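You operate a simulated robot arm through the tools that you are given. There is no shell and no other tool.

Carry out the task below with a simulated robot arm. There is one attempt and no reset: what you move stays moved.

## Task
Shut the wall line down and hang up the SHUT tag.
Fine: wind the red handwheel shut first, then shut the yellow lever and both wall gauge taps. Tag beside the yellow lever. Leave other valves alone.

Only the result counts: the job must be done as asked and must still hold three seconds after the hand-in. Knocking over, shifting, dropping, spilling or breaking anything else fails it.

## Robot
A 6-joint arm with a two-finger gripper, fixed in place. Base frame: the origin is at the foot of the arm, x ahead of it, y to its left, z up. Lengths are in mm, angles in rad, forces in N, time in s.
Its first joint turns from -2.897 to 2.897 rad. Payload 3.43 kg.
The tool frame sits at the grasp point between the pads (the TCP): z along the fingers, y along the line on which they close. The tips reach 20 mm beyond it. The gripper opens to 190 mm. The gripper's body begins 248 mm behind the TCP.
Orientation is that of the tool frame in the base frame, as [roll, pitch, yaw] about the fixed x, y, z axes, in that order (R = Rz(yaw) Ry(pitch) Rx(roll)). With the fingers straight down and closing along the base's y, the tool's x points along the base's -x, its y along +y and its z along -z.

## Interface
- The arm moves only by the tool step_arm. Its arguments are lists of equal length, an entry for each row: "delta_rot": the turn, a rotation vector about the tool's x, y, z in degrees, a list of three; "dp": the shift along the tool's x, y, z in mm, a list of three; "grip": the opening, from 0 (shut) to 1 (fully open). In form: {"delta_rot": [[ax, ay, az], ...], "dp": [[tx, ty, tz], ...], "grip": [grip, ...]}. A call has 1 to 20 rows; each row shifts and turns the commanded pose from where the row before left it, along the tool's axes as they then stand. Rows are played at 5 a second. More than 50 mm and 0.15 rad between two rows, or a gripper value outside its range, and nothing of the call is played. Where a pose cannot be reached the arm comes as near as it can. A force on the tool above 70 N (or 10 N above the force at the start of the call, whichever is more), or a blocked arm, ends the call early, and 0.2 s more pass. Each finger travels about 153 mm/s and halts on what it meets, pressing with about 36 N; the grip force reading is that of the motor and also rises with nothing between the fingers. The clock runs only during rows and for 0.2 s after the last one: add rows that do not move to give the fingers time. The reply holds the time, the measured pose of the TCP, the force on the tool along the base axes, the opening and the grip force, in the units named above and with some noise, with the torque about the TCP (base axes, N m) and any sound that the robot's microphone picked up, and new pictures: "show" is both (left out), scene, wrist or none.
- Cameras (640 x 400 px; columns grow to the right, rows downward): "scene" is fixed at [50.1, 650.2, 2038.4]; the picture's right is [-0.54, -0.84, 0.00], its down [-0.49, 0.31, -0.81] and it looks along [0.68, -0.43, -0.59] (base axes); focal length 339 px, centre (320, 200). "wrist" rides on the gripper at [70, -8, -288] in the tool frame; the picture's right is [0.12, 0.99, 0.00], its down [-0.96, 0.12, -0.25] and it looks along [-0.25, 0.03, 0.97] (tool axes); focal length 261 px, centre (320, 200). There is no depth. A picture from a camera that has moved, and an enlarged one, comes with that camera's place and axes in the base frame and with its lens.
- slide_trunk(by): slides the trunk up (or, below 0, down) by that many mm; the arm rides with it, the base frame stays. It gives what a move gives, with no picture.
- close_up(camera, box): a new picture of the part [left, top, right, bottom] of that camera's present view, enlarged. The clock stands still meanwhile.
- sign_off(): hands the job in; it is judged then, once.

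Nothing tells you positions but the pictures and the camera data. Unless the task says otherwise, let go and move clear before handing in.

The tools are called after "Request:" as a command line: name --argument value ..., lists and objects as JSON in quotes. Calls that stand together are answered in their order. step_arm: Moves the arm, as the interface text tells. Its arguments: {"type":"object","properties":{"delta_rot":{"type":"array"},"dp":{"type":"array"},"grip":{"type":"array"},"show":{"type":"string","enum":["both","scene","wrist","none"]}},"required":["delta_rot","dp","grip"]} The other tools are called the same way: slide_trunk (by) slides the trunk up or down; close_up (camera, box) takes an enlarged picture of a part of a camera's view; sign_off () hands the job in.

At the start:

```text
time: 0.0
tool_pos: [511.0, -33.8, 1672.8]
ee_rot: [-3.142, 0.001, -3.141]
contact_force: [-0.5, 0.1, -0.4]
ft_torque: [-0.01, -0.03, 0.0]
finger_gap: 189.9
gripper_force: 0.1
trunk travel left (down, up): [-375.0, 65.0]
```

scene: 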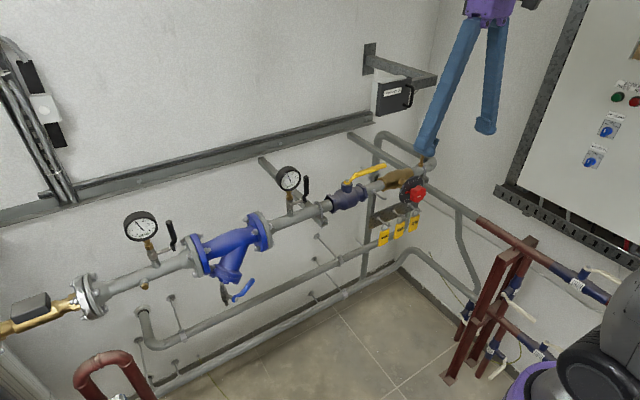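
wrist: 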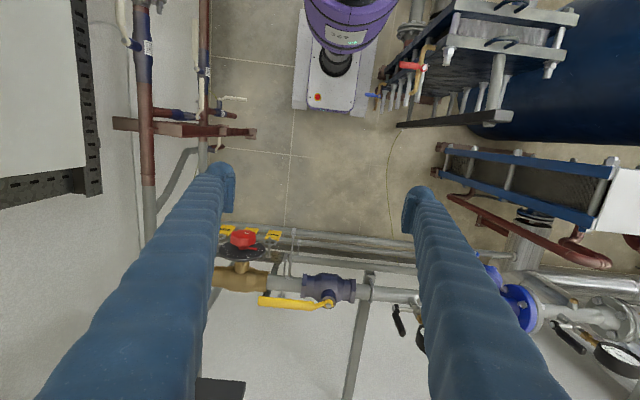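

I see a wall line with two gauges (each with a black tap), a blue strainer, a yellow lever valve, a red handwheel, and three yellow tags on hooks below. First I'll look closer at everything.

Request:
close_up --camera "scene" --box '[260, 140, 460, 265]'

Request:
close_up --camera "scene" --box '[100, 190, 300, 315]'

Request:
close_up --camera "wrist" --box '[200, 210, 360, 310]'

Request:
close_up --camera "wrist" --box '[360, 250, 640, 400]'

Request:
close_up --camera "scene" --box '[360, 170, 440, 250]'

```text
3.20 times, centred on (360, 202) of scene
camera zoom: at [50.1, 650.2, 2038.4], right [-0.54, -0.84, 0.0], down [-0.49, 0.31, -0.81], along [0.68, -0.43, -0.59], focal length 1084 px, centre (192, 192)
```

zoom: 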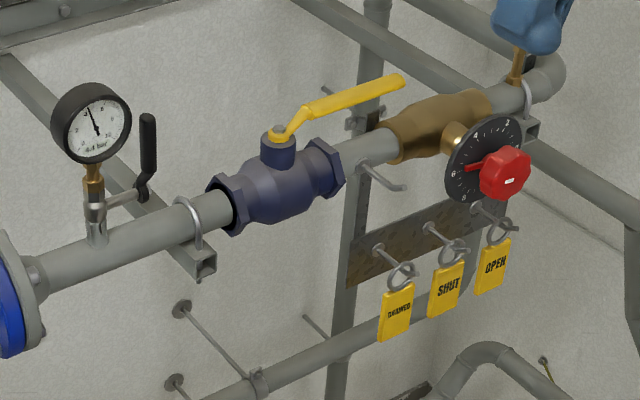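

```text
3.20 times, centred on (200, 252) of scene
camera zoom: at [50.1, 650.2, 2038.4], right [-0.54, -0.84, 0.0], down [-0.49, 0.31, -0.81], along [0.68, -0.43, -0.59], focal length 1084 px, centre (704, 32)
```

zoom: 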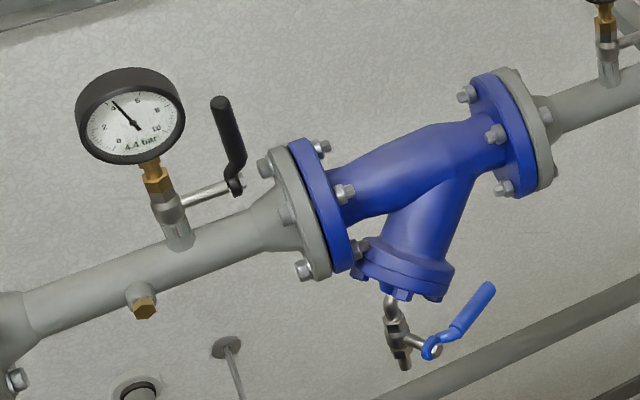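

```text
4.00 times, centred on (280, 260) of wrist
camera zoom: at [438.9, -41.0, 1958.7], right [-0.12, 0.99, 0.0], down [0.96, 0.12, 0.25], along [0.25, 0.03, -0.97], focal length 1043 px, centre (480, -40)
```

zoom: 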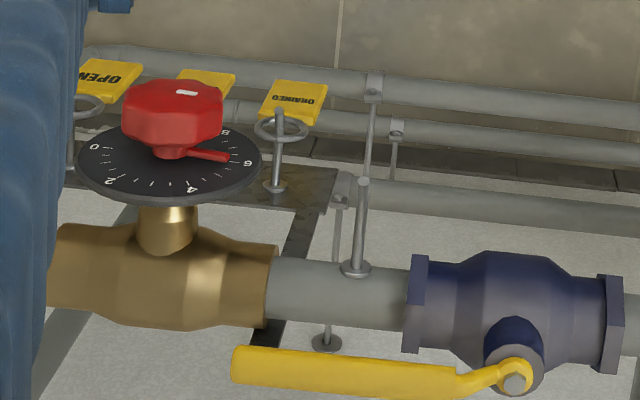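

```text
2.29 times, centred on (500, 325) of wrist
camera zoom: at [438.9, -41.0, 1958.7], right [-0.12, 0.99, 0.0], down [0.96, 0.12, 0.25], along [0.25, 0.03, -0.97], focal length 596 px, centre (-91, -86)
```

zoom: 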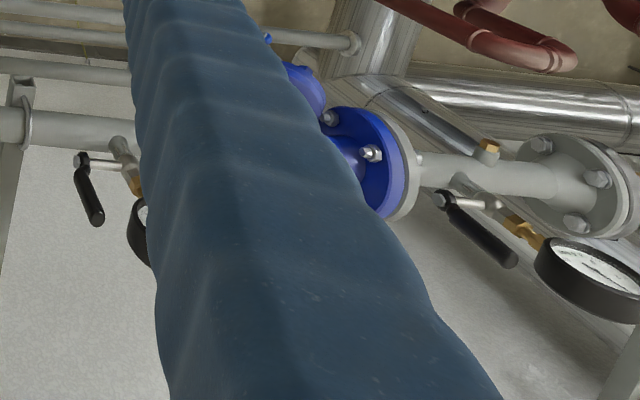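

```text
5.00 times, centred on (400, 210) of scene
camera zoom: at [50.1, 650.2, 2038.4], right [-0.54, -0.84, 0.0], down [-0.49, 0.31, -0.81], along [0.68, -0.43, -0.59], focal length 1694 px, centre (-80, 150)
```

zoom: 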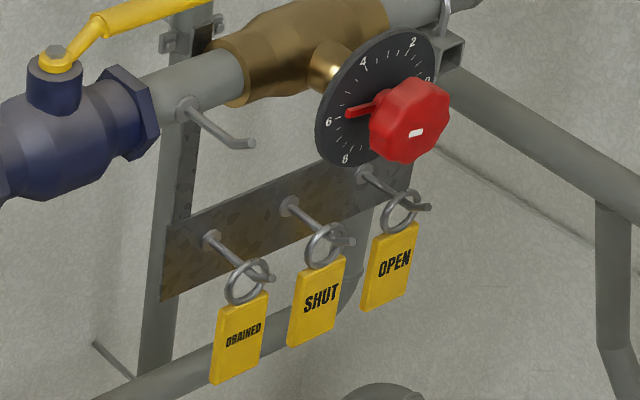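

The dial's pointer reads about 6, with 0 on the right-hand side. I place the red wheel near (710,-195,1330) facing -x, the lever hub near (848,30,1394), the taps near (850,204) and (850,627), and the SHUT tag near (817,-250,1055). The free peg is near y=-79, z=1330. I'll move forward and turn the tool horizontal.

Request:
step_arm --delta_rot '[[0, 0, 0], [0, 0, 0], [0, 0, 0], [0, -8, 0], [0, -8, 0], [0, -8, 0], [0, -8, 0], [0, -8, 0], [0, 0, 0]]' --dp '[[-30, 0, 0], [-30, 0, 0], [-30, 0, 0], [0, 0, 0], [0, 0, 0], [0, 0, 0], [0, 0, 0], [0, 0, 0], [0, 0, 0]]' --grip '[1, 1, 1, 1, 1, 1, 1, 1, 1]'

```text
time: 2.0
tool_pos: [602.4, -32.6, 1670.8]
ee_rot: [-3.141, 0.697, -3.141]
contact_force: [1.1, 0.1, 0.0]
ft_torque: [-0.02, 0.12, 0.03]
finger_gap: 190.0
gripper_force: 0.2
trunk travel left (down, up): [-375.0, 65.0]
camera wrist: at [363.0, -41.1, 1845.8], right [-0.09, 0.99, -0.08], down [0.58, 0.12, 0.81], along [0.81, 0.03, -0.59], focal length 261 px, centre (320, 200)
```

scene: 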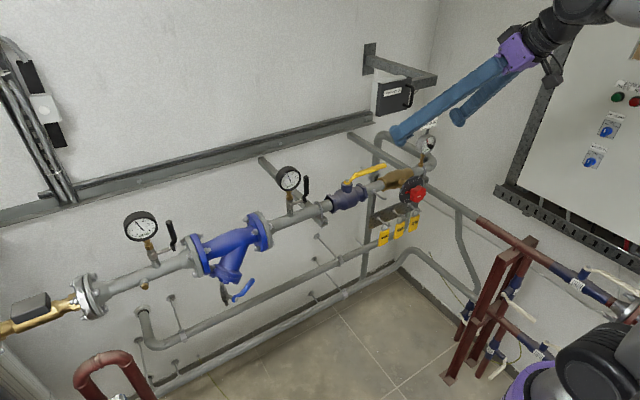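
wrist: 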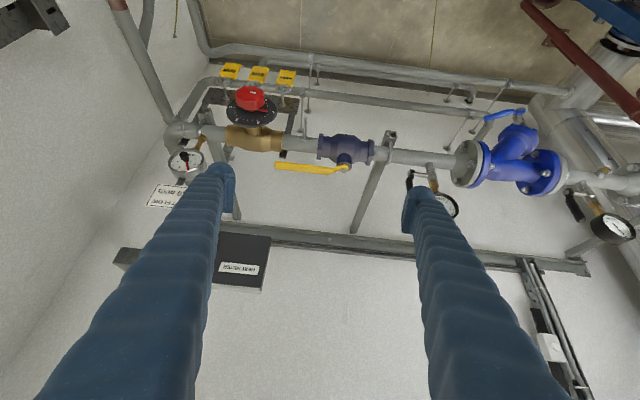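

There is a third gauge near the corner and a few signs, so I'll look closer at those.

Request:
close_up --camera "wrist" --box '[130, 50, 290, 150]'

Request:
close_up --camera "wrist" --box '[130, 140, 290, 290]'

Request:
close_up --camera "scene" --box '[360, 70, 460, 190]'

Request:
close_up --camera "wrist" --box '[480, 150, 640, 250]'

```text
4.00 times, centred on (210, 100) of wrist
camera zoom: at [363.0, -41.1, 1845.8], right [-0.09, 0.99, -0.08], down [0.58, 0.12, 0.81], along [0.81, 0.03, -0.59], focal length 1043 px, centre (760, 600)
```

zoom: 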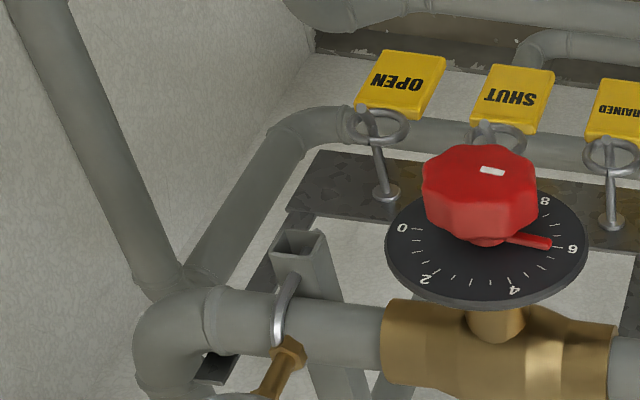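

```text
2.67 times, centred on (210, 215) of wrist
camera zoom: at [363.0, -41.1, 1845.8], right [-0.09, 0.99, -0.08], down [0.58, 0.12, 0.81], along [0.81, 0.03, -0.59], focal length 695 px, centre (613, 160)
```

zoom: 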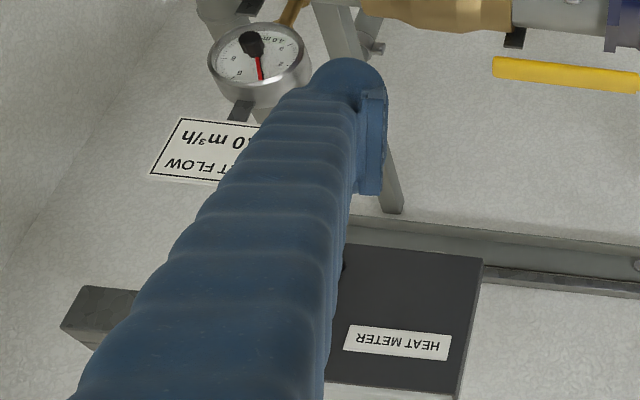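

```text
3.33 times, centred on (410, 130) of scene
camera zoom: at [50.1, 650.2, 2038.4], right [-0.54, -0.84, 0.0], down [-0.49, 0.31, -0.81], along [0.68, -0.43, -0.59], focal length 1130 px, centre (20, 433)
```

zoom: 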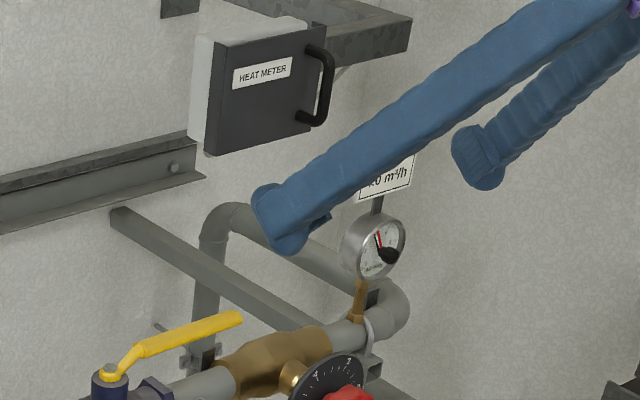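

```text
4.00 times, centred on (560, 200) of wrist
camera zoom: at [363.0, -41.1, 1845.8], right [-0.09, 0.99, -0.08], down [0.58, 0.12, 0.81], along [0.81, 0.03, -0.59], focal length 1043 px, centre (-640, 200)
```

zoom: 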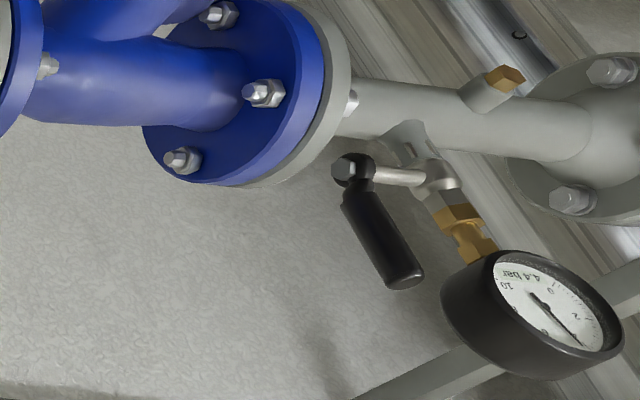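

The third gauge is only a flow meter with no tap. I'll finish turning the tool horizontal and line up in front of the wheel.

Request:
step_arm --delta_rot '[[0, -8, 0], [0, -8, 0], [0, -8, 0], [0, -8, 0], [0, -8, 0], [0, -8, 0], [0, -2, 0], [0, 0, 0]]' --dp '[[0, 0, 0], [0, 0, 0], [0, 0, 0], [0, 0, 0], [0, 0, 0], [0, 0, 0], [0, 0, 0], [0, 0, 0]]' --grip '[0.7, 0.7, 0.7, 0.7, 0.7, 0.7, 0.7, 0.7]'

```text
time: 3.8
tool_pos: [600.0, 0.2, 1665.9]
ee_rot: [3.026, 1.341, 3.1]
contact_force: [-0.4, -0.5, -1.0]
ft_torque: [0.0, 0.03, 0.05]
finger_gap: 132.8
gripper_force: 0.0
out of reach, approached as far as the arm can: row 4, 5, 6
trunk travel left (down, up): [-375.0, 65.0]
camera wrist: at [305.1, -30.0, 1662.7], right [-0.1, 0.99, -0.09], down [-0.03, 0.09, 1.0], along [0.99, 0.1, 0.02], focal length 261 px, centre (320, 200)
```

scene: 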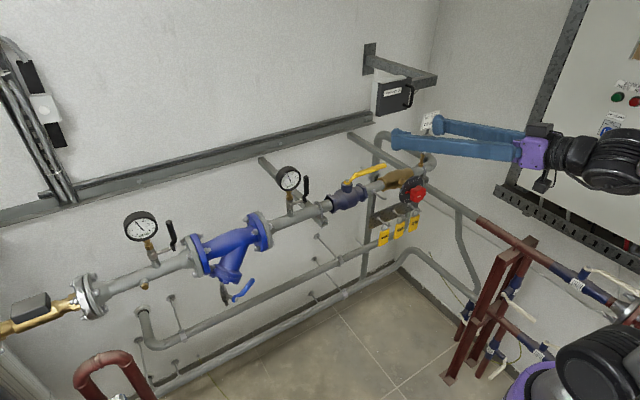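
wrist: 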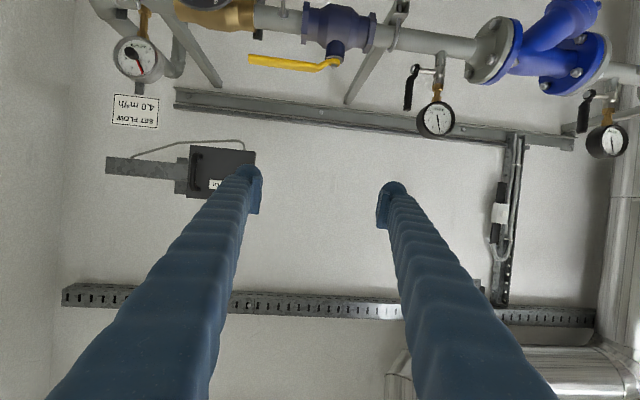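

Request:
step_arm --delta_rot '[[0, 0, 0], [0, 0, 0], [0, 0, 0]]' --dp '[[0, 0, 0], [0, 0, 0], [0, 0, 0]]' --grip '[0.7, 0.7, 0.7]' --show "none"

```text
time: 4.6
tool_pos: [600.0, -1.5, 1667.6]
ee_rot: [3.018, 1.34, 3.093]
contact_force: [1.3, 0.1, -0.1]
ft_torque: [-0.03, -0.02, -0.01]
finger_gap: 132.8
gripper_force: 0.0
trunk travel left (down, up): [-375.0, 65.0]
```

Request:
step_arm --delta_rot '[[0, 0, 0], [0, 0, 0], [0, 0, 0], [0, 0, 0], [0, 0, 0], [0, 0, 0], [0, 0, 0], [0, 0, 0], [0, 0, 0], [0, 0, 0], [0, 0, 0], [0, 0, 0]]' --dp '[[0, -30, 0], [0, -30, 0], [29, -17, 5.3], [29, -17, 5.3], [29, -18, 5.3], [29, -18, 5.3], [29, -18, 5.3], [29, -18, 5.3], [29, -18, 5.3], [29, -18, 5.3], [29, 0, 5.3], [0, 0, 0]]' --grip '[0.6, 0.6, 0.6, 0.6, 0.6, 0.6, 0.6, 0.6, 0.6, 0.6, 0.6, 0.6]'

```text
time: 7.2
tool_pos: [653.8, -249.7, 1470.2]
ee_rot: [3.019, 1.34, 3.096]
contact_force: [0.3, 0.4, 0.5]
ft_torque: [0.04, 0.0, -0.03]
finger_gap: 113.9
gripper_force: 0.0
out of reach, approached as far as the arm can: row 4, 5, 6, 7, 8, 9, 10, 11
trunk travel left (down, up): [-375.0, 65.0]
camera wrist: at [358.8, -280.3, 1465.4], right [-0.1, 0.99, -0.09], down [-0.03, 0.09, 1.0], along [0.99, 0.11, 0.02], focal length 261 px, centre (320, 200)
```

scene: 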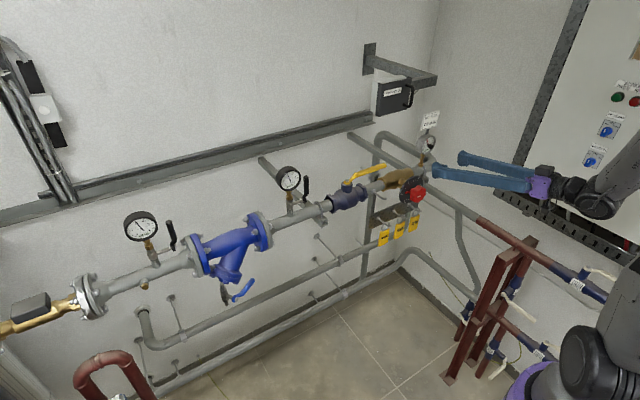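
wrist: 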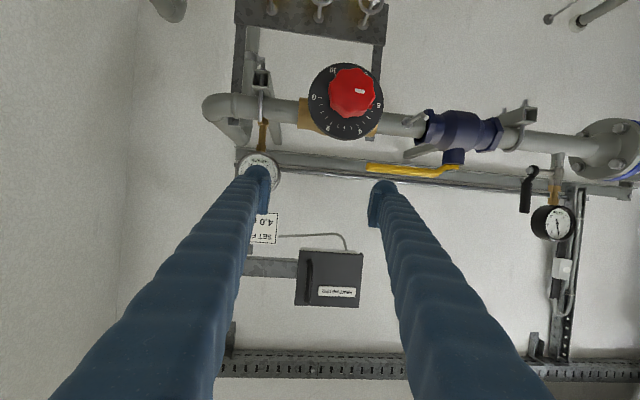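

The arm is folded too close to its shoulder here. I'll raise the hand, lower the trunk and approach from there.

Request:
step_arm --delta_rot '[[0, 0, 0], [0, 0, 0], [0, 0, 0], [0, 0, 0], [0, 0, 0], [0, 0, 0], [0, 0, 0]]' --dp '[[-26, 9, -5.5], [-26, 9, -5.5], [-26, 9, -5.5], [-26, 9, -5.5], [-26, 9, -5.5], [-26, 9, -5.5], [0, 0, 0]]' --grip '[0.6, 0.6, 0.6, 0.6, 0.6, 0.6, 0.6]' --show "none"

Request:
slide_trunk --by -240

```text
time: 9.0
tool_pos: [661.6, -210.1, 1605.5]
ee_rot: [2.893, 1.303, 2.972]
contact_force: [0.2, -0.1, -0.9]
ft_torque: [-0.01, -0.02, -0.06]
finger_gap: 114.1
gripper_force: 0.0
trunk travel left (down, up): [-375.0, 65.0]
stopped in row 7: the arm was blocked; the commanded pose is now the measured one
```

```text
time: 11.5
tool_pos: [660.7, -210.0, 1365.7]
ee_rot: [2.895, 1.306, 2.976]
contact_force: [-0.7, -0.1, -0.3]
ft_torque: [0.0, -0.02, 0.02]
finger_gap: 114.0
gripper_force: 0.0
trunk travel left (down, up): [-135.0, 305.0]
```

Request:
step_arm --delta_rot '[[1.5, -5, -1], [1.5, -5, -1], [1.6, -5, -1.1], [0, 0, 0], [0, 0, 0], [0, 0, 0]]' --dp '[[0, 0, 0], [0, 0, 0], [0, 0, 0], [0, 0, 0], [0, 0, 0], [0, 0, 0]]' --grip '[0.6, 0.6, 0.6, 0.6, 0.6, 0.6]'

```text
time: 12.9
tool_pos: [676.3, -226.8, 1384.9]
ee_rot: [-1.692, 1.57, -1.692]
contact_force: [0.1, -0.2, 0.3]
ft_torque: [-0.03, -0.04, -0.04]
finger_gap: 113.9
gripper_force: 0.0
out of reach, approached as far as the arm can: row 3
trunk travel left (down, up): [-135.0, 305.0]
camera wrist: at [388.2, -235.9, 1313.9], right [0.0, 0.99, -0.12], down [-0.25, 0.12, 0.96], along [0.97, 0.03, 0.25], focal length 261 px, centre (320, 200)
```

scene: 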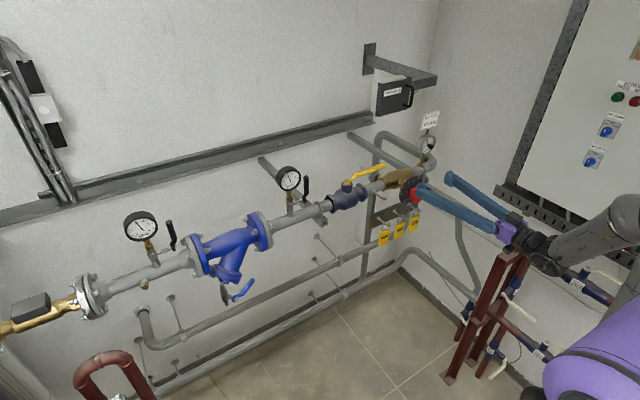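
wrist: 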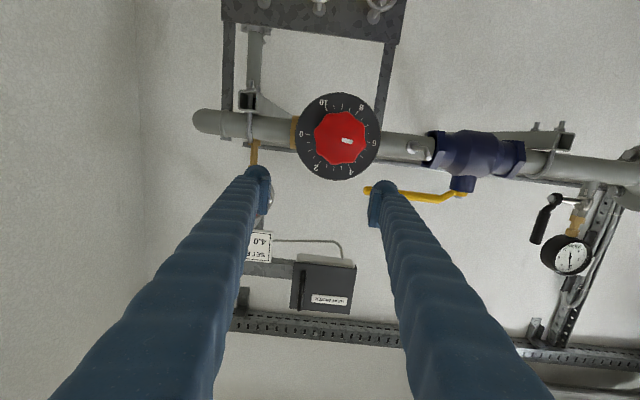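

The tool is now square to the wall. I'll take a close look at the dial.

Request:
close_up --camera "wrist" --box '[280, 80, 400, 190]'

Request:
close_up --camera "scene" --box '[370, 150, 470, 240]'

```text
3.64 times, centred on (340, 135) of wrist
camera zoom: at [388.2, -235.9, 1313.9], right [0.0, 0.99, -0.12], down [-0.25, 0.12, 0.96], along [0.97, 0.03, 0.25], focal length 948 px, centre (247, 436)
```

zoom: 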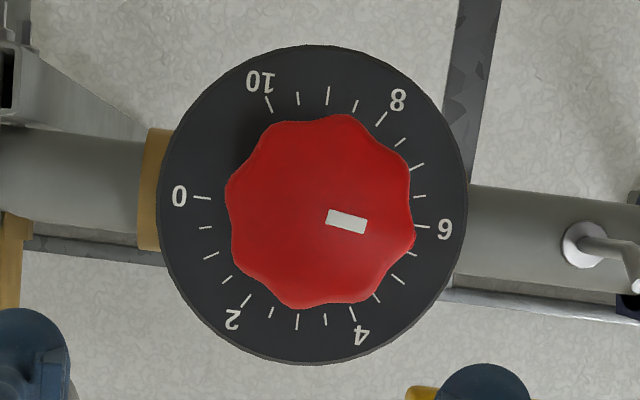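

```text
4.44 times, centred on (420, 195) of scene
camera zoom: at [50.1, 650.2, 2038.4], right [-0.54, -0.84, 0.0], down [-0.49, 0.31, -0.81], along [0.68, -0.43, -0.59], focal length 1506 px, centre (-124, 222)
```

zoom: 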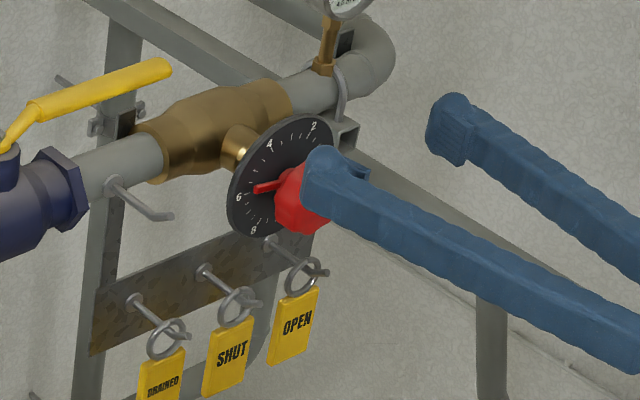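

The wheel centre should be near (710,-211,1317), and it needs about 170° clockwise to bring the pointer to 0. I'll centre on it first, then pre-rotate the gripper the other way.

Request:
step_arm --delta_rot '[[0, 0, 0], [0, 0, 0], [0, 0, 0], [0, 0, 0], [0, 0, 0]]' --dp '[[17, 4, 0], [17, 4, 0], [17, 4, 0], [17, 4, 0], [0, 0, 0]]' --grip '[0.6, 0.6, 0.6, 0.6, 0.6]' --show "wrist"

Request:
step_arm --delta_rot '[[0, 0, -8], [0, 0, -8], [0, 0, -8], [0, 0, -8], [0, 0, -8], [0, 0, -8], [0, 0, -8], [0, 0, -8], [0, 0, -8], [0, 0, -8], [0, 0, -4], [0, 0, 0]]' --dp '[[0, 0, 0], [0, 0, 0], [0, 0, 0], [0, 0, 0], [0, 0, 0], [0, 0, 0], [0, 0, 0], [0, 0, 0], [0, 0, 0], [0, 0, 0], [0, 0, 0], [0, 0, 0]]' --grip '[0.6, 0.6, 0.6, 0.6, 0.6, 0.6, 0.6, 0.6, 0.6, 0.6, 0.6, 0.6]'

```text
time: 14.1
tool_pos: [704.4, -238.4, 1339.2]
ee_rot: [-1.192, 1.568, -1.189]
contact_force: [-0.1, 2.0, 0.5]
ft_torque: [0.02, 0.0, 0.1]
finger_gap: 114.6
gripper_force: 0.7
out of reach, approached as far as the arm can: row 1, 2, 3, 4
trunk travel left (down, up): [-135.0, 305.0]
camera wrist: at [415.6, -247.4, 1268.1], right [0.0, 0.99, -0.12], down [-0.25, 0.12, 0.96], along [0.97, 0.03, 0.25], focal length 261 px, centre (320, 200)
```

wrist: 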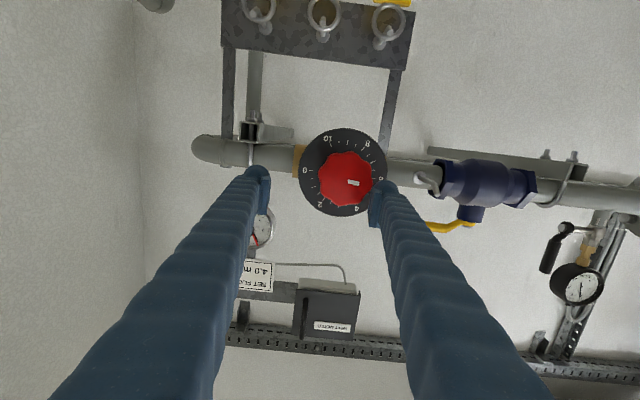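

```text
time: 15.4
tool_pos: [588.5, -249.4, 1377.2]
ee_rot: [-1.81, 1.039, -1.765]
contact_force: [-0.1, 0.7, -0.9]
ft_torque: [0.04, -0.06, 0.13]
finger_gap: 113.9
gripper_force: 0.2
out of reach, approached as far as the arm can: row 2, 3, 4, 5, 6
trunk travel left (down, up): [-135.0, 305.0]
stopped in row 6: the arm was blocked; the commanded pose is now the measured one
camera wrist: at [295.7, -294.6, 1353.9], right [-0.08, 0.8, -0.59], down [-0.16, 0.58, 0.8], along [0.98, 0.16, 0.08], focal length 261 px, centre (320, 200)
```

scene: 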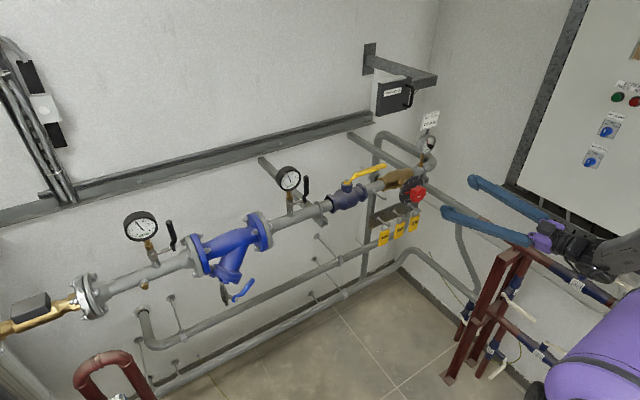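
wrist: 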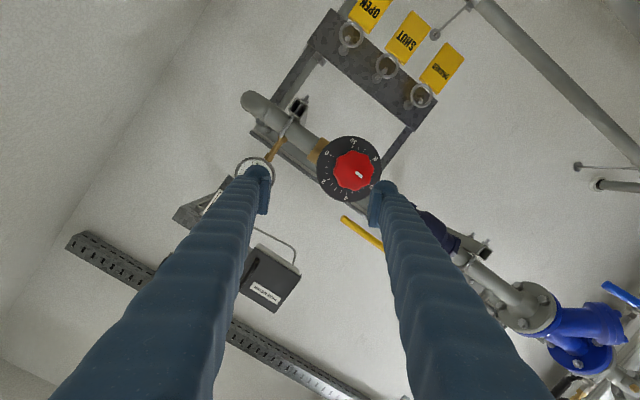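

The shoulder is still too close, so I'll lower the trunk the rest of the way and re-square the tool.

Request:
slide_trunk --by -130

```text
time: 16.9
tool_pos: [587.6, -248.6, 1246.6]
ee_rot: [-1.806, 1.037, -1.764]
contact_force: [-0.5, 0.0, -0.1]
ft_torque: [0.01, 0.05, -0.01]
finger_gap: 114.0
gripper_force: 0.1
trunk travel left (down, up): [-5.0, 435.0]
```

Request:
step_arm --delta_rot '[[3.9, -5.6, 0], [0, 0, 0], [0, 0, 0], [0, 0, 0], [0, 0, 0], [0, 0, 0], [0, 0, 0]]' --dp '[[0, 0, 0], [-16, -0.4, 14], [-16, -0.4, 14], [-16, -0.4, 14], [-16, -0.4, 14], [-16, -0.4, 14], [0, 0, 0]]' --grip '[0.6, 0.6, 0.6, 0.6, 0.6, 0.6, 0.6]' --show "wrist"

```text
time: 18.8
tool_pos: [669.9, -237.1, 1301.9]
ee_rot: [-1.712, 1.107, -1.697]
contact_force: [0.5, 0.6, 0.3]
ft_torque: [0.0, 0.01, -0.02]
finger_gap: 113.9
gripper_force: 0.0
out of reach, approached as far as the arm can: row 1
trunk travel left (down, up): [-5.0, 435.0]
stopped in row 7: the arm was blocked; the commanded pose is now the measured one
camera wrist: at [378.5, -276.0, 1260.5], right [-0.04, 0.84, -0.54], down [-0.2, 0.53, 0.83], along [0.98, 0.14, 0.15], focal length 261 px, centre (320, 200)
```

wrist: 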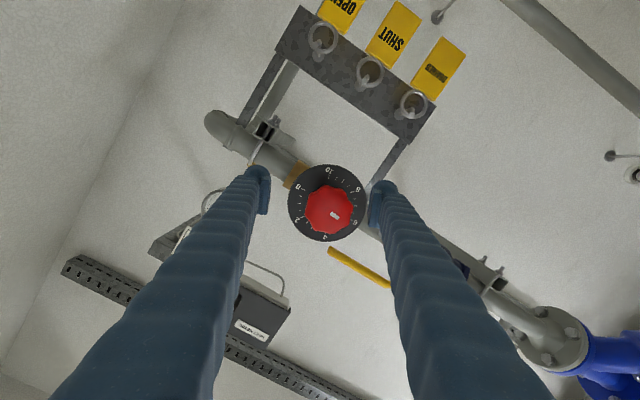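

Request:
step_arm --delta_rot '[[0, 0, 0], [0, 0, 0], [0, 0, 0]]' --dp '[[-12, 8, 0], [-13, 8, 0], [0, 0, 0]]' --grip '[0.6, 0.6, 0.6]' --show "none"

Request:
step_arm --delta_rot '[[0, 0, 5], [0, 0, 5], [0, 0, 5], [0, 0, 0]]' --dp '[[0, 0, 0], [0, 0, 0], [0, 0, 0], [0, 0, 0]]' --grip '[0.6, 0.6, 0.6, 0.6]' --show "scene"

```text
time: 19.8
tool_pos: [681.3, -221.1, 1284.6]
ee_rot: [-1.814, 1.138, -1.79]
contact_force: [0.3, -0.4, 0.4]
ft_torque: [-0.02, 0.0, 0.03]
finger_gap: 114.2
gripper_force: 0.1
trunk travel left (down, up): [-5.0, 435.0]
stopped in row 3: the arm was blocked; the commanded pose is now the measured one
```

```text
time: 20.8
tool_pos: [681.9, -220.1, 1286.0]
ee_rot: [-2.14, 1.382, -2.128]
contact_force: [-0.1, -0.6, 1.0]
ft_torque: [0.02, 0.01, 0.0]
finger_gap: 113.7
gripper_force: 0.0
trunk travel left (down, up): [-5.0, 435.0]
```

scene: 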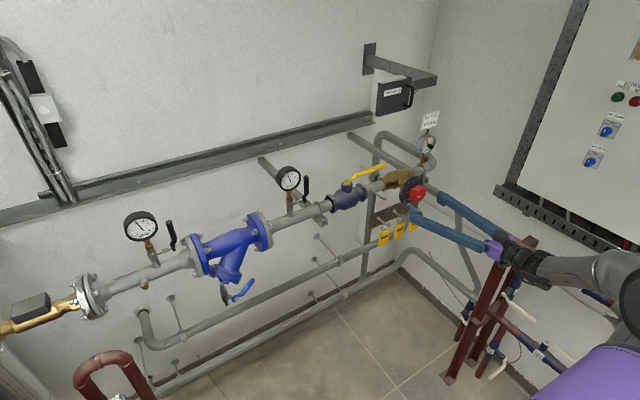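

Request:
step_arm --delta_rot '[[0, 0, 6], [0, 0, 5], [0, 0, 0], [0, 0, 0], [0, 0, 0], [0, 0, 0], [0, 0, 0]]' --dp '[[0, 0, 0], [0, 0, 0], [-8, 2, 0], [-8, 2, 0], [-8, 2, 0], [-8, 2, 0], [0, 0, 0]]' --grip '[0.6, 0.6, 0.6, 0.6, 0.6, 0.6, 0.6]'

```text
time: 22.6
tool_pos: [692.7, -222.3, 1286.1]
ee_rot: [2.704, 1.419, 2.708]
contact_force: [-0.5, -0.5, 0.3]
ft_torque: [-0.01, 0.0, 0.04]
finger_gap: 114.0
gripper_force: 0.1
trunk travel left (down, up): [-5.0, 435.0]
stopped in row 7: the arm was blocked; the commanded pose is now the measured one
camera wrist: at [398.7, -228.8, 1254.8], right [-0.01, 1.0, -0.05], down [-0.11, 0.05, 0.99], along [0.99, 0.02, 0.11], focal length 261 px, centre (320, 200)
```

scene: 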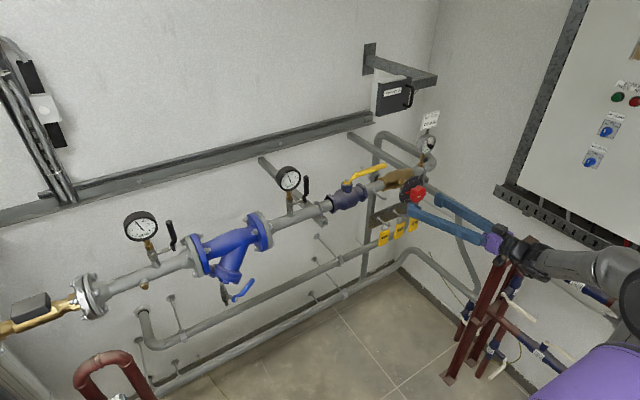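
wrist: 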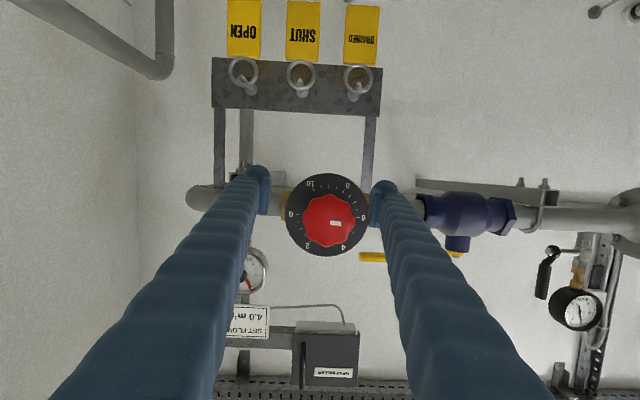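

Upward travel is limited at this trunk height, so I'll raise the trunk a little to centre the working window.

Request:
slide_trunk --by 60

Request:
step_arm --delta_rot '[[0, -4, 0], [0, -4.5, 0], [0, 0, 0], [0, 0, 0]]' --dp '[[0, 0, 0], [0, 0, 0], [0, 0, 0], [0, 0, 0]]' --grip '[0.6, 0.6, 0.6, 0.6]' --show "none"

```text
time: 23.6
tool_pos: [693.7, -223.2, 1347.3]
ee_rot: [2.704, 1.42, 2.708]
contact_force: [0.3, 0.5, 0.4]
ft_torque: [-0.02, 0.02, 0.0]
finger_gap: 113.8
gripper_force: 0.1
trunk travel left (down, up): [-65.0, 375.0]
```

```text
time: 24.6
tool_pos: [693.0, -221.3, 1350.6]
ee_rot: [1.334, 1.509, 1.332]
contact_force: [-0.5, -0.6, -0.5]
ft_torque: [0.02, 0.02, -0.01]
finger_gap: 114.1
gripper_force: 0.0
trunk travel left (down, up): [-65.0, 375.0]
```

Request:
step_arm --delta_rot '[[0, 0, 0], [0, 0, 0], [0, 0, 0], [0, 0, 0]]' --dp '[[11, 3, 0], [11, 3, 0], [11, 2, 0], [0, 0, 0]]' --grip '[0.6, 0.6, 0.6, 0.6]'

Request:
close_up --camera "wrist" --box '[240, 120, 400, 250]'

```text
time: 25.6
tool_pos: [694.5, -211.7, 1315.6]
ee_rot: [1.374, 1.506, 1.374]
contact_force: [0.1, 0.1, 0.3]
ft_torque: [-0.06, -0.01, 0.03]
finger_gap: 113.9
gripper_force: 0.0
trunk travel left (down, up): [-65.0, 375.0]
camera wrist: at [406.9, -215.8, 1241.4], right [0.0, 1.0, -0.06], down [-0.26, 0.06, 0.96], along [0.97, 0.01, 0.26], focal length 261 px, centre (320, 200)
```

scene: 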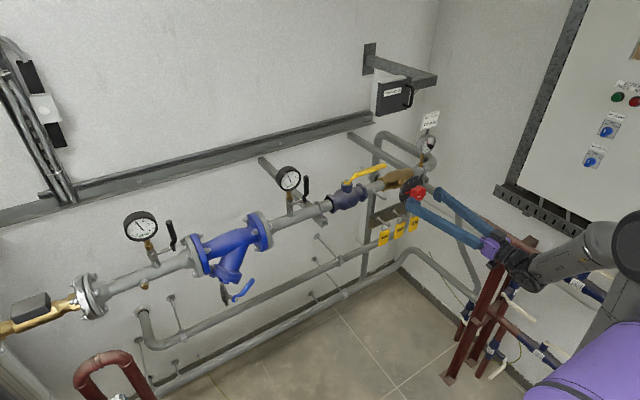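
wrist: 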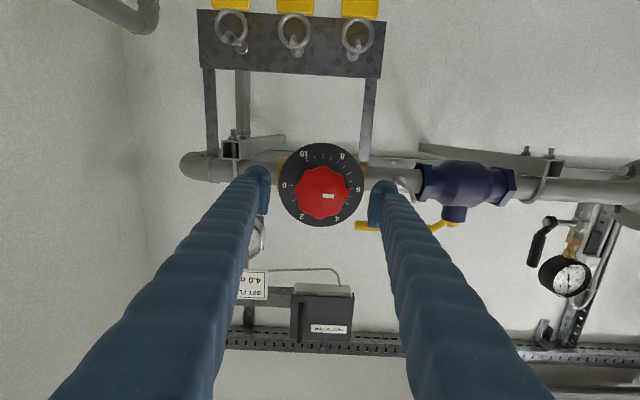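

```text
3.08 times, centred on (320, 185) of wrist
camera zoom: at [406.9, -215.8, 1241.4], right [0.0, 1.0, -0.06], down [-0.26, 0.06, 0.96], along [0.97, 0.01, 0.26], focal length 802 px, centre (320, 246)
```

zoom: 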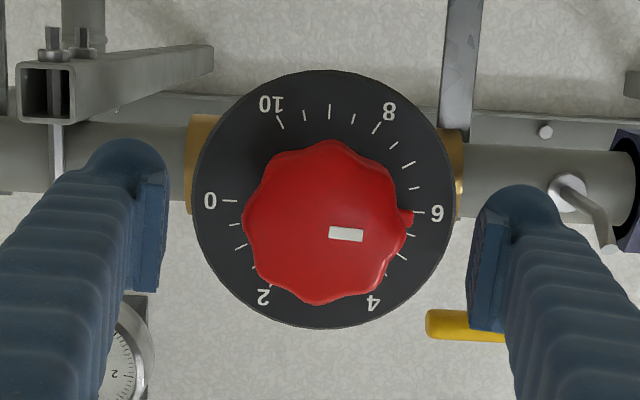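

The wheel is centred between the fingers. I'll test how far the hand can roll backwards here before gripping.

Request:
step_arm --delta_rot '[[0, 0, -8], [0, 0, -8], [0, 0, -8], [0, 0, -8], [0, 0, -8], [0, 0, -8], [0, 0, -8], [0, 0, -8], [0, 0, -8], [0, 0, 0]]' --dp '[[0, 0, 0], [0, 0, 0], [0, 0, 0], [0, 0, 0], [0, 0, 0], [0, 0, 0], [0, 0, 0], [0, 0, 0], [0, 0, 0], [0, 0, 0]]' --grip '[0.6, 0.6, 0.6, 0.6, 0.6, 0.6, 0.6, 0.6, 0.6, 0.6]' --show "wrist"

```text
time: 26.9
tool_pos: [603.3, -238.2, 1306.7]
ee_rot: [-1.809, 1.056, -1.769]
contact_force: [0.5, 1.1, 0.7]
ft_torque: [-0.02, 0.02, -0.1]
finger_gap: 114.1
gripper_force: 0.0
out of reach, approached as far as the arm can: row 3, 4, 5, 6
trunk travel left (down, up): [-65.0, 375.0]
stopped in row 6: the arm was blocked; the commanded pose is now the measured one
camera wrist: at [312.1, -282.8, 1283.2], right [-0.08, 0.81, -0.58], down [-0.16, 0.56, 0.81], along [0.98, 0.15, 0.09], focal length 261 px, centre (320, 200)
```

wrist: 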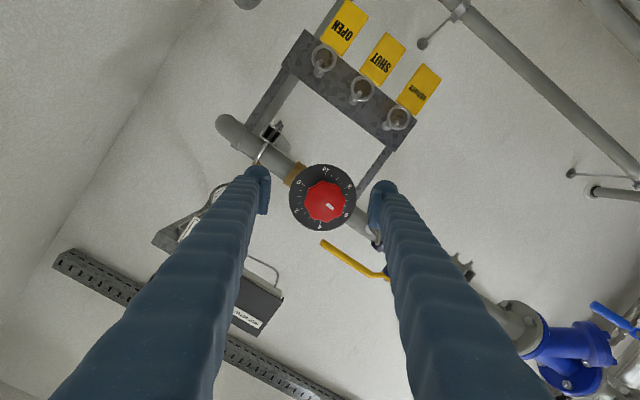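

Negative roll is limited to about -20°, so I'll use the positive range. First I return to the centred pose, then test positive roll.

Request:
step_arm --delta_rot '[[0, 0, 7.5], [0, 0, 7.5], [0, 0, 7.5], [0, 0, 7.5], [0, -6.7, 0], [0, 0, 0], [0, 0, 0], [0, 0, 0], [0, 0, 0], [0, 0, 0]]' --dp '[[0, 0, 0], [0, 0, 0], [0, 0, 0], [0, 0, 0], [0, 0, 0], [-2, 7, 20], [-2, 7, 20], [-2, 7, 20], [-2, 6, 20], [0, 0, 0]]' --grip '[0.6, 0.6, 0.6, 0.6, 0.6, 0.6, 0.6, 0.6, 0.6, 0.6]' --show "wrist"

```text
time: 29.1
tool_pos: [694.4, -232.7, 1338.6]
ee_rot: [1.429, 1.555, 1.434]
contact_force: [0.1, -0.2, 1.1]
ft_torque: [-0.01, -0.06, 0.03]
finger_gap: 113.7
gripper_force: 0.1
out of reach, approached as far as the arm can: row 5
trunk travel left (down, up): [-65.0, 375.0]
camera wrist: at [407.0, -242.6, 1266.9], right [-0.01, 0.99, -0.1], down [-0.25, 0.1, 0.96], along [0.97, 0.03, 0.25], focal length 261 px, centre (320, 200)
```

wrist: 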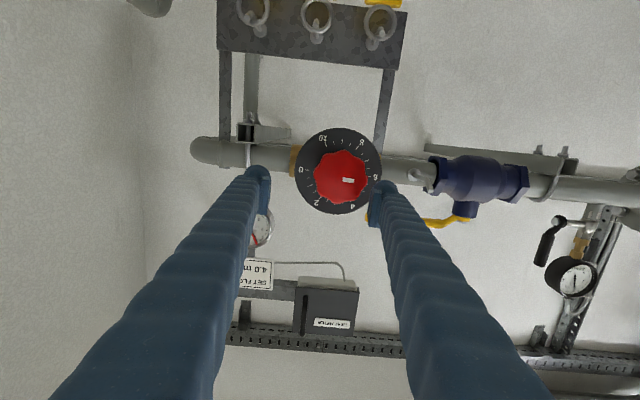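

Request:
step_arm --delta_rot '[[0, 0, 0], [0, 0, 0], [0, 0, 0], [0, 0, 0]]' --dp '[[8, 7, 0], [8, 7, 0], [9, 7, 0], [0, 0, 0]]' --grip '[0.6, 0.6, 0.6, 0.6]' --show "none"

Request:
step_arm --delta_rot '[[0, 0, 8], [0, 0, 8], [0, 0, 8], [0, 0, 8], [0, 0, 8], [0, 0, 8], [0, 0, 8], [0, 0, 8], [0, 0, 8], [0, 0, 0]]' --dp '[[0, 0, 0], [0, 0, 0], [0, 0, 0], [0, 0, 0], [0, 0, 0], [0, 0, 0], [0, 0, 0], [0, 0, 0], [0, 0, 0], [0, 0, 0]]' --grip '[0.6, 0.6, 0.6, 0.6, 0.6, 0.6, 0.6, 0.6, 0.6, 0.6]' --show "wrist"

```text
time: 30.1
tool_pos: [695.7, -209.9, 1312.0]
ee_rot: [1.43, 1.555, 1.439]
contact_force: [0.6, 0.1, -0.3]
ft_torque: [0.0, 0.03, 0.02]
finger_gap: 114.0
gripper_force: 0.1
trunk travel left (down, up): [-65.0, 375.0]
```

```text
time: 32.3
tool_pos: [695.0, -209.4, 1312.5]
ee_rot: [1.569, 0.296, 1.578]
contact_force: [-0.2, -0.3, 0.2]
ft_torque: [0.0, 0.02, -0.01]
finger_gap: 114.2
gripper_force: 0.1
trunk travel left (down, up): [-65.0, 375.0]
camera wrist: at [406.7, -147.3, 1282.3], right [-0.01, 0.4, 0.91], down [-0.24, -0.89, 0.39], along [0.97, -0.22, 0.1], focal length 261 px, centre (320, 200)
```

wrist: 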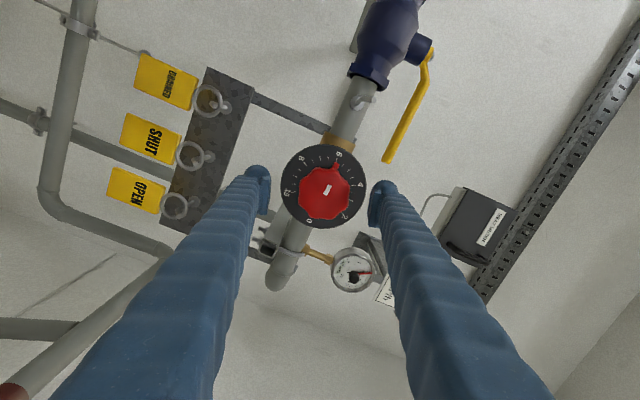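

Positive roll is free so far. I'll see whether it can continue to about 180°.

Request:
step_arm --delta_rot '[[0, 0, 8], [0, 0, 8], [0, 0, 8], [0, 0, 8], [0, 0, 8], [0, 0, 8], [0, 0, 8], [0, 0, 8], [0, 0, 8], [0, 0, 8], [0, 0, 8], [0, 0, 8], [0, 0, 0]]' --dp '[[0, 0, 0], [0, 0, 0], [0, 0, 0], [0, 0, 0], [0, 0, 0], [0, 0, 0], [0, 0, 0], [0, 0, 0], [0, 0, 0], [0, 0, 0], [0, 0, 0], [0, 0, 0], [0, 0, 0]]' --grip '[0.6, 0.6, 0.6, 0.6, 0.6, 0.6, 0.6, 0.6, 0.6, 0.6, 0.6, 0.6, 0.6]' --show "wrist"

```text
time: 35.1
tool_pos: [696.8, -209.6, 1311.8]
ee_rot: [1.558, -1.38, 1.591]
contact_force: [0.1, -0.5, -0.2]
ft_torque: [0.01, -0.02, 0.02]
finger_gap: 113.9
gripper_force: 0.1
trunk travel left (down, up): [-65.0, 375.0]
camera wrist: at [407.5, -190.0, 1378.1], right [0.01, -0.95, 0.31], down [-0.24, -0.3, -0.92], along [0.97, -0.07, -0.23], focal length 261 px, centre (320, 200)
```

wrist: 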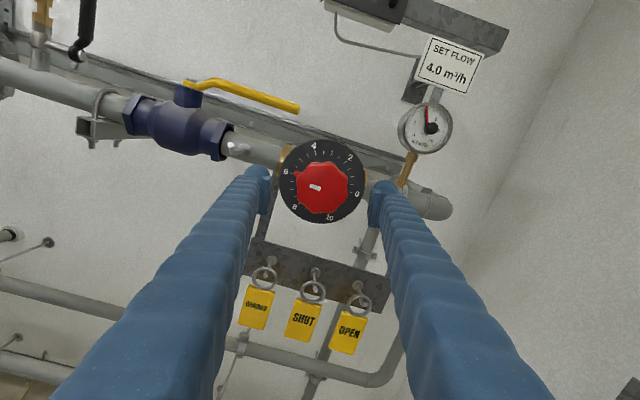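

The roll range covers a full stroke. I'll go back to about 0°, move in and grip the wheel.

Request:
step_arm --delta_rot '[[0, 0, -8], [0, 0, -8], [0, 0, -8], [0, 0, -8], [0, 0, -8], [0, 0, -8], [0, 0, -8], [0, 0, -8], [0, 0, -8], [0, 0, -8], [0, 0, -8], [0, 0, -8], [0, 0, -8], [0, 0, -8], [0, 0, -8], [0, 0, -8], [0, 0, -8], [0, 0, -8], [0, 0, -8], [0, 0, -8]]' --dp '[[0, 0, 0], [0, 0, 0], [0, 0, 0], [0, 0, 0], [0, 0, 0], [0, 0, 0], [0, 0, 0], [0, 0, 0], [0, 0, 0], [0, 0, 0], [0, 0, 0], [0, 0, 0], [0, 0, 0], [0, 0, 0], [0, 0, 0], [0, 0, 0], [0, 0, 0], [0, 0, 0], [0, 0, 0], [0, 0, 0]]' --grip '[0.6, 0.6, 0.6, 0.6, 0.6, 0.6, 0.6, 0.6, 0.6, 0.6, 0.6, 0.6, 0.6, 0.6, 0.6, 0.6, 0.6, 0.6, 0.6, 0.6]' --show "wrist"

Request:
step_arm --delta_rot '[[0, 0, 0], [0, 0, 0], [0, 0, 0], [0, 0, 0]]' --dp '[[2, -1.5, 6], [0, 0, 6], [0, 0, 0], [0, 0, 0]]' --grip '[0.6, 0.6, 0.6, 0.6]' --show "both"

```text
time: 39.3
tool_pos: [694.9, -209.7, 1312.8]
ee_rot: [1.554, 1.415, 1.562]
contact_force: [1.0, 0.1, -0.2]
ft_torque: [0.01, -0.02, 0.02]
finger_gap: 114.1
gripper_force: 0.0
trunk travel left (down, up): [-65.0, 375.0]
camera wrist: at [407.4, -209.8, 1240.4], right [-0.01, 1.0, 0.04], down [-0.25, -0.04, 0.97], along [0.97, 0.0, 0.25], focal length 261 px, centre (320, 200)
```

wrist: 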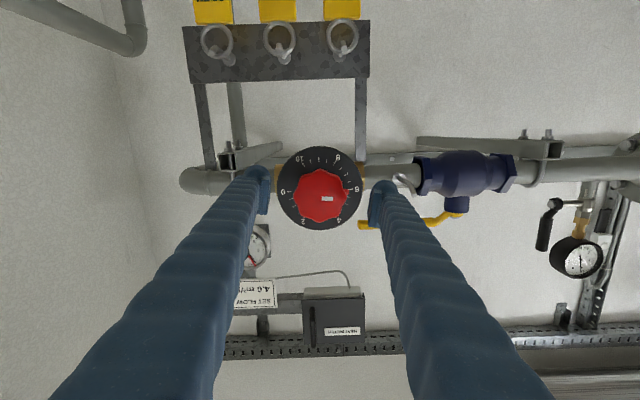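

```text
time: 40.3
tool_pos: [707.1, -210.0, 1310.9]
ee_rot: [1.557, 1.414, 1.565]
contact_force: [0.6, 0.0, 0.3]
ft_torque: [-0.01, -0.03, -0.02]
finger_gap: 114.1
gripper_force: 0.0
trunk travel left (down, up): [-65.0, 375.0]
camera wrist: at [419.2, -209.0, 1238.2], right [-0.01, 1.0, 0.04], down [-0.25, -0.04, 0.97], along [0.97, 0.0, 0.25], focal length 261 px, centre (320, 200)
```

scene: 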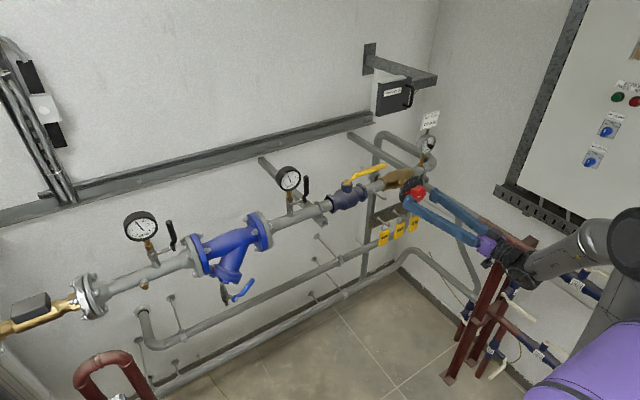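
wrist: 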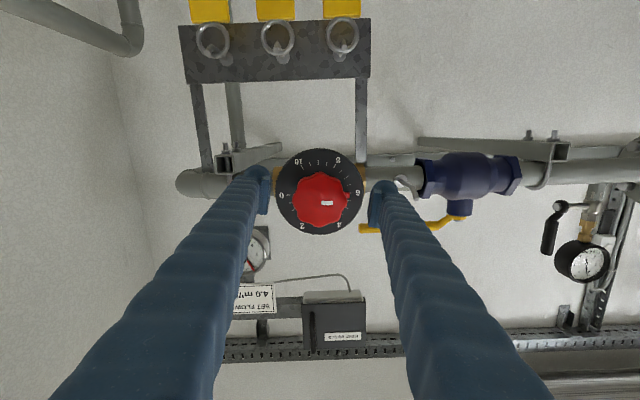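

Request:
step_arm --delta_rot '[[0, 0, 0], [0, 0, 0], [0, 0, 0], [0, 0, 0]]' --dp '[[-2, 0, 1], [0, 0, 0], [0, 0, 0], [0, 0, 0]]' --grip '[0.4, 0.2, 0.2, 0.2]' --show "wrist"

```text
time: 41.3
tool_pos: [706.8, -210.0, 1312.8]
ee_rot: [1.556, 1.415, 1.564]
contact_force: [-1.6, 5.5, 0.6]
ft_torque: [-0.04, 0.02, 0.17]
finger_gap: 62.5
gripper_force: 44.9
trunk travel left (down, up): [-65.0, 375.0]
camera wrist: at [419.2, -209.0, 1240.5], right [-0.01, 1.0, 0.04], down [-0.25, -0.04, 0.97], along [0.97, 0.0, 0.25], focal length 261 px, centre (320, 200)
```

wrist: 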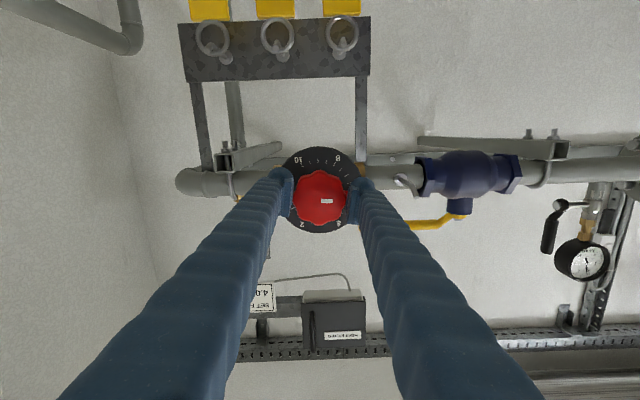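

The wheel is gripped. I'll turn clockwise in a short test first.

Request:
step_arm --delta_rot '[[0, 0, 6], [0, 0, 6], [0, 0, 6], [0, 0, 6], [0, 0, 0]]' --dp '[[0, 0, 0], [0, 0, 0], [0, 0, 0], [0, 0, 0], [0, 0, 0]]' --grip '[0.2, 0.2, 0.2, 0.2, 0.2]' --show "wrist"

Request:
close_up --camera "wrist" --box '[260, 140, 380, 250]'

```text
time: 42.5
tool_pos: [706.6, -207.2, 1313.4]
ee_rot: [1.563, 0.997, 1.573]
contact_force: [-14.8, 20.7, 2.3]
ft_torque: [-0.09, -0.09, 0.38]
finger_gap: 62.7
gripper_force: 45.0
trunk travel left (down, up): [-65.0, 375.0]
camera wrist: at [419.1, -178.8, 1248.1], right [-0.01, 0.9, 0.44], down [-0.25, -0.43, 0.87], along [0.97, -0.1, 0.23], focal length 261 px, centre (320, 200)
```

wrist: 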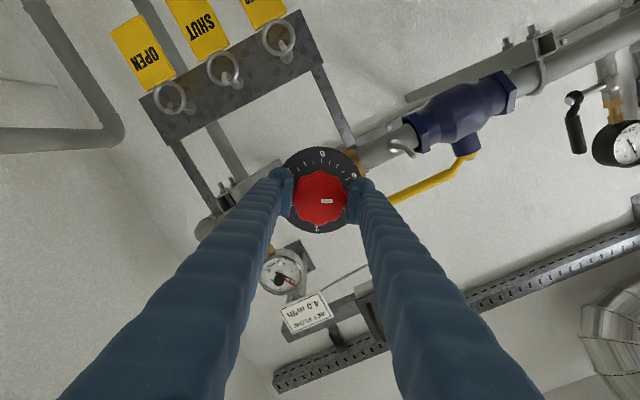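

```text
3.64 times, centred on (320, 195) of wrist
camera zoom: at [419.1, -178.8, 1248.1], right [-0.01, 0.9, 0.44], down [-0.25, -0.43, 0.87], along [0.97, -0.1, 0.23], focal length 948 px, centre (320, 218)
```

zoom: 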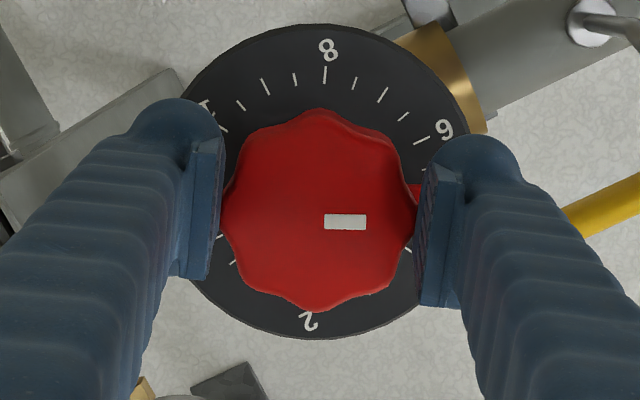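

The wheel turns with the hand. I'll ease the side force slightly and continue.

Request:
step_arm --delta_rot '[[0, 0, 0], [0, 0, 6], [0, 0, 6], [0, 0, 6], [0, 0, 6], [0, 0, 6], [0, 0, 6], [0, 0, 6], [0, 0, 0]]' --dp '[[1.6, 2.5, -1], [0, 0, 0], [0, 0, 0], [0, 0, 0], [0, 0, 0], [0, 0, 0], [0, 0, 0], [0, 0, 0], [0, 0, 0]]' --grip '[0.2, 0.2, 0.2, 0.2, 0.2, 0.2, 0.2, 0.2, 0.2]' --show "wrist"

```text
time: 44.5
tool_pos: [708.9, -204.7, 1315.6]
ee_rot: [1.56, 0.264, 1.577]
contact_force: [12.8, 21.3, 39.7]
ft_torque: [-0.25, 0.3, 0.2]
finger_gap: 62.5
gripper_force: 44.7
trunk travel left (down, up): [-65.0, 375.0]
camera wrist: at [418.7, -142.4, 1286.3], right [-0.01, 0.37, 0.93], down [-0.24, -0.9, 0.36], along [0.97, -0.22, 0.1], focal length 261 px, centre (320, 200)
```

wrist: 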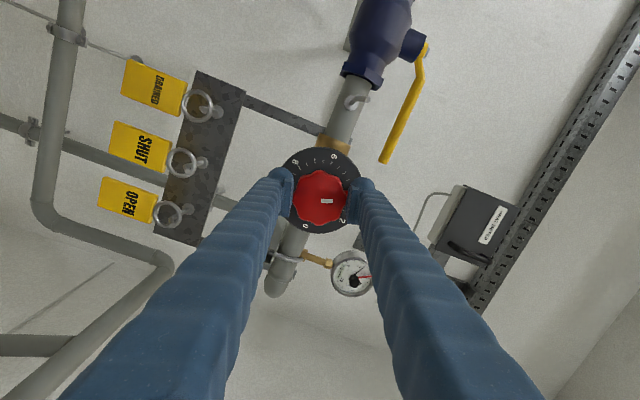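

Request:
step_arm --delta_rot '[[0, 0, 0], [0, 0, 0]]' --dp '[[0.9, 4.4, -1], [0, 0, 0]]' --grip '[0.2, 0.2]' --show "none"

```text
time: 45.1
tool_pos: [707.7, -205.3, 1316.7]
ee_rot: [1.566, 0.263, 1.577]
contact_force: [19.1, 9.6, 29.8]
ft_torque: [-0.15, -0.27, -0.06]
finger_gap: 62.7
gripper_force: 44.8
trunk travel left (down, up): [-65.0, 375.0]
```

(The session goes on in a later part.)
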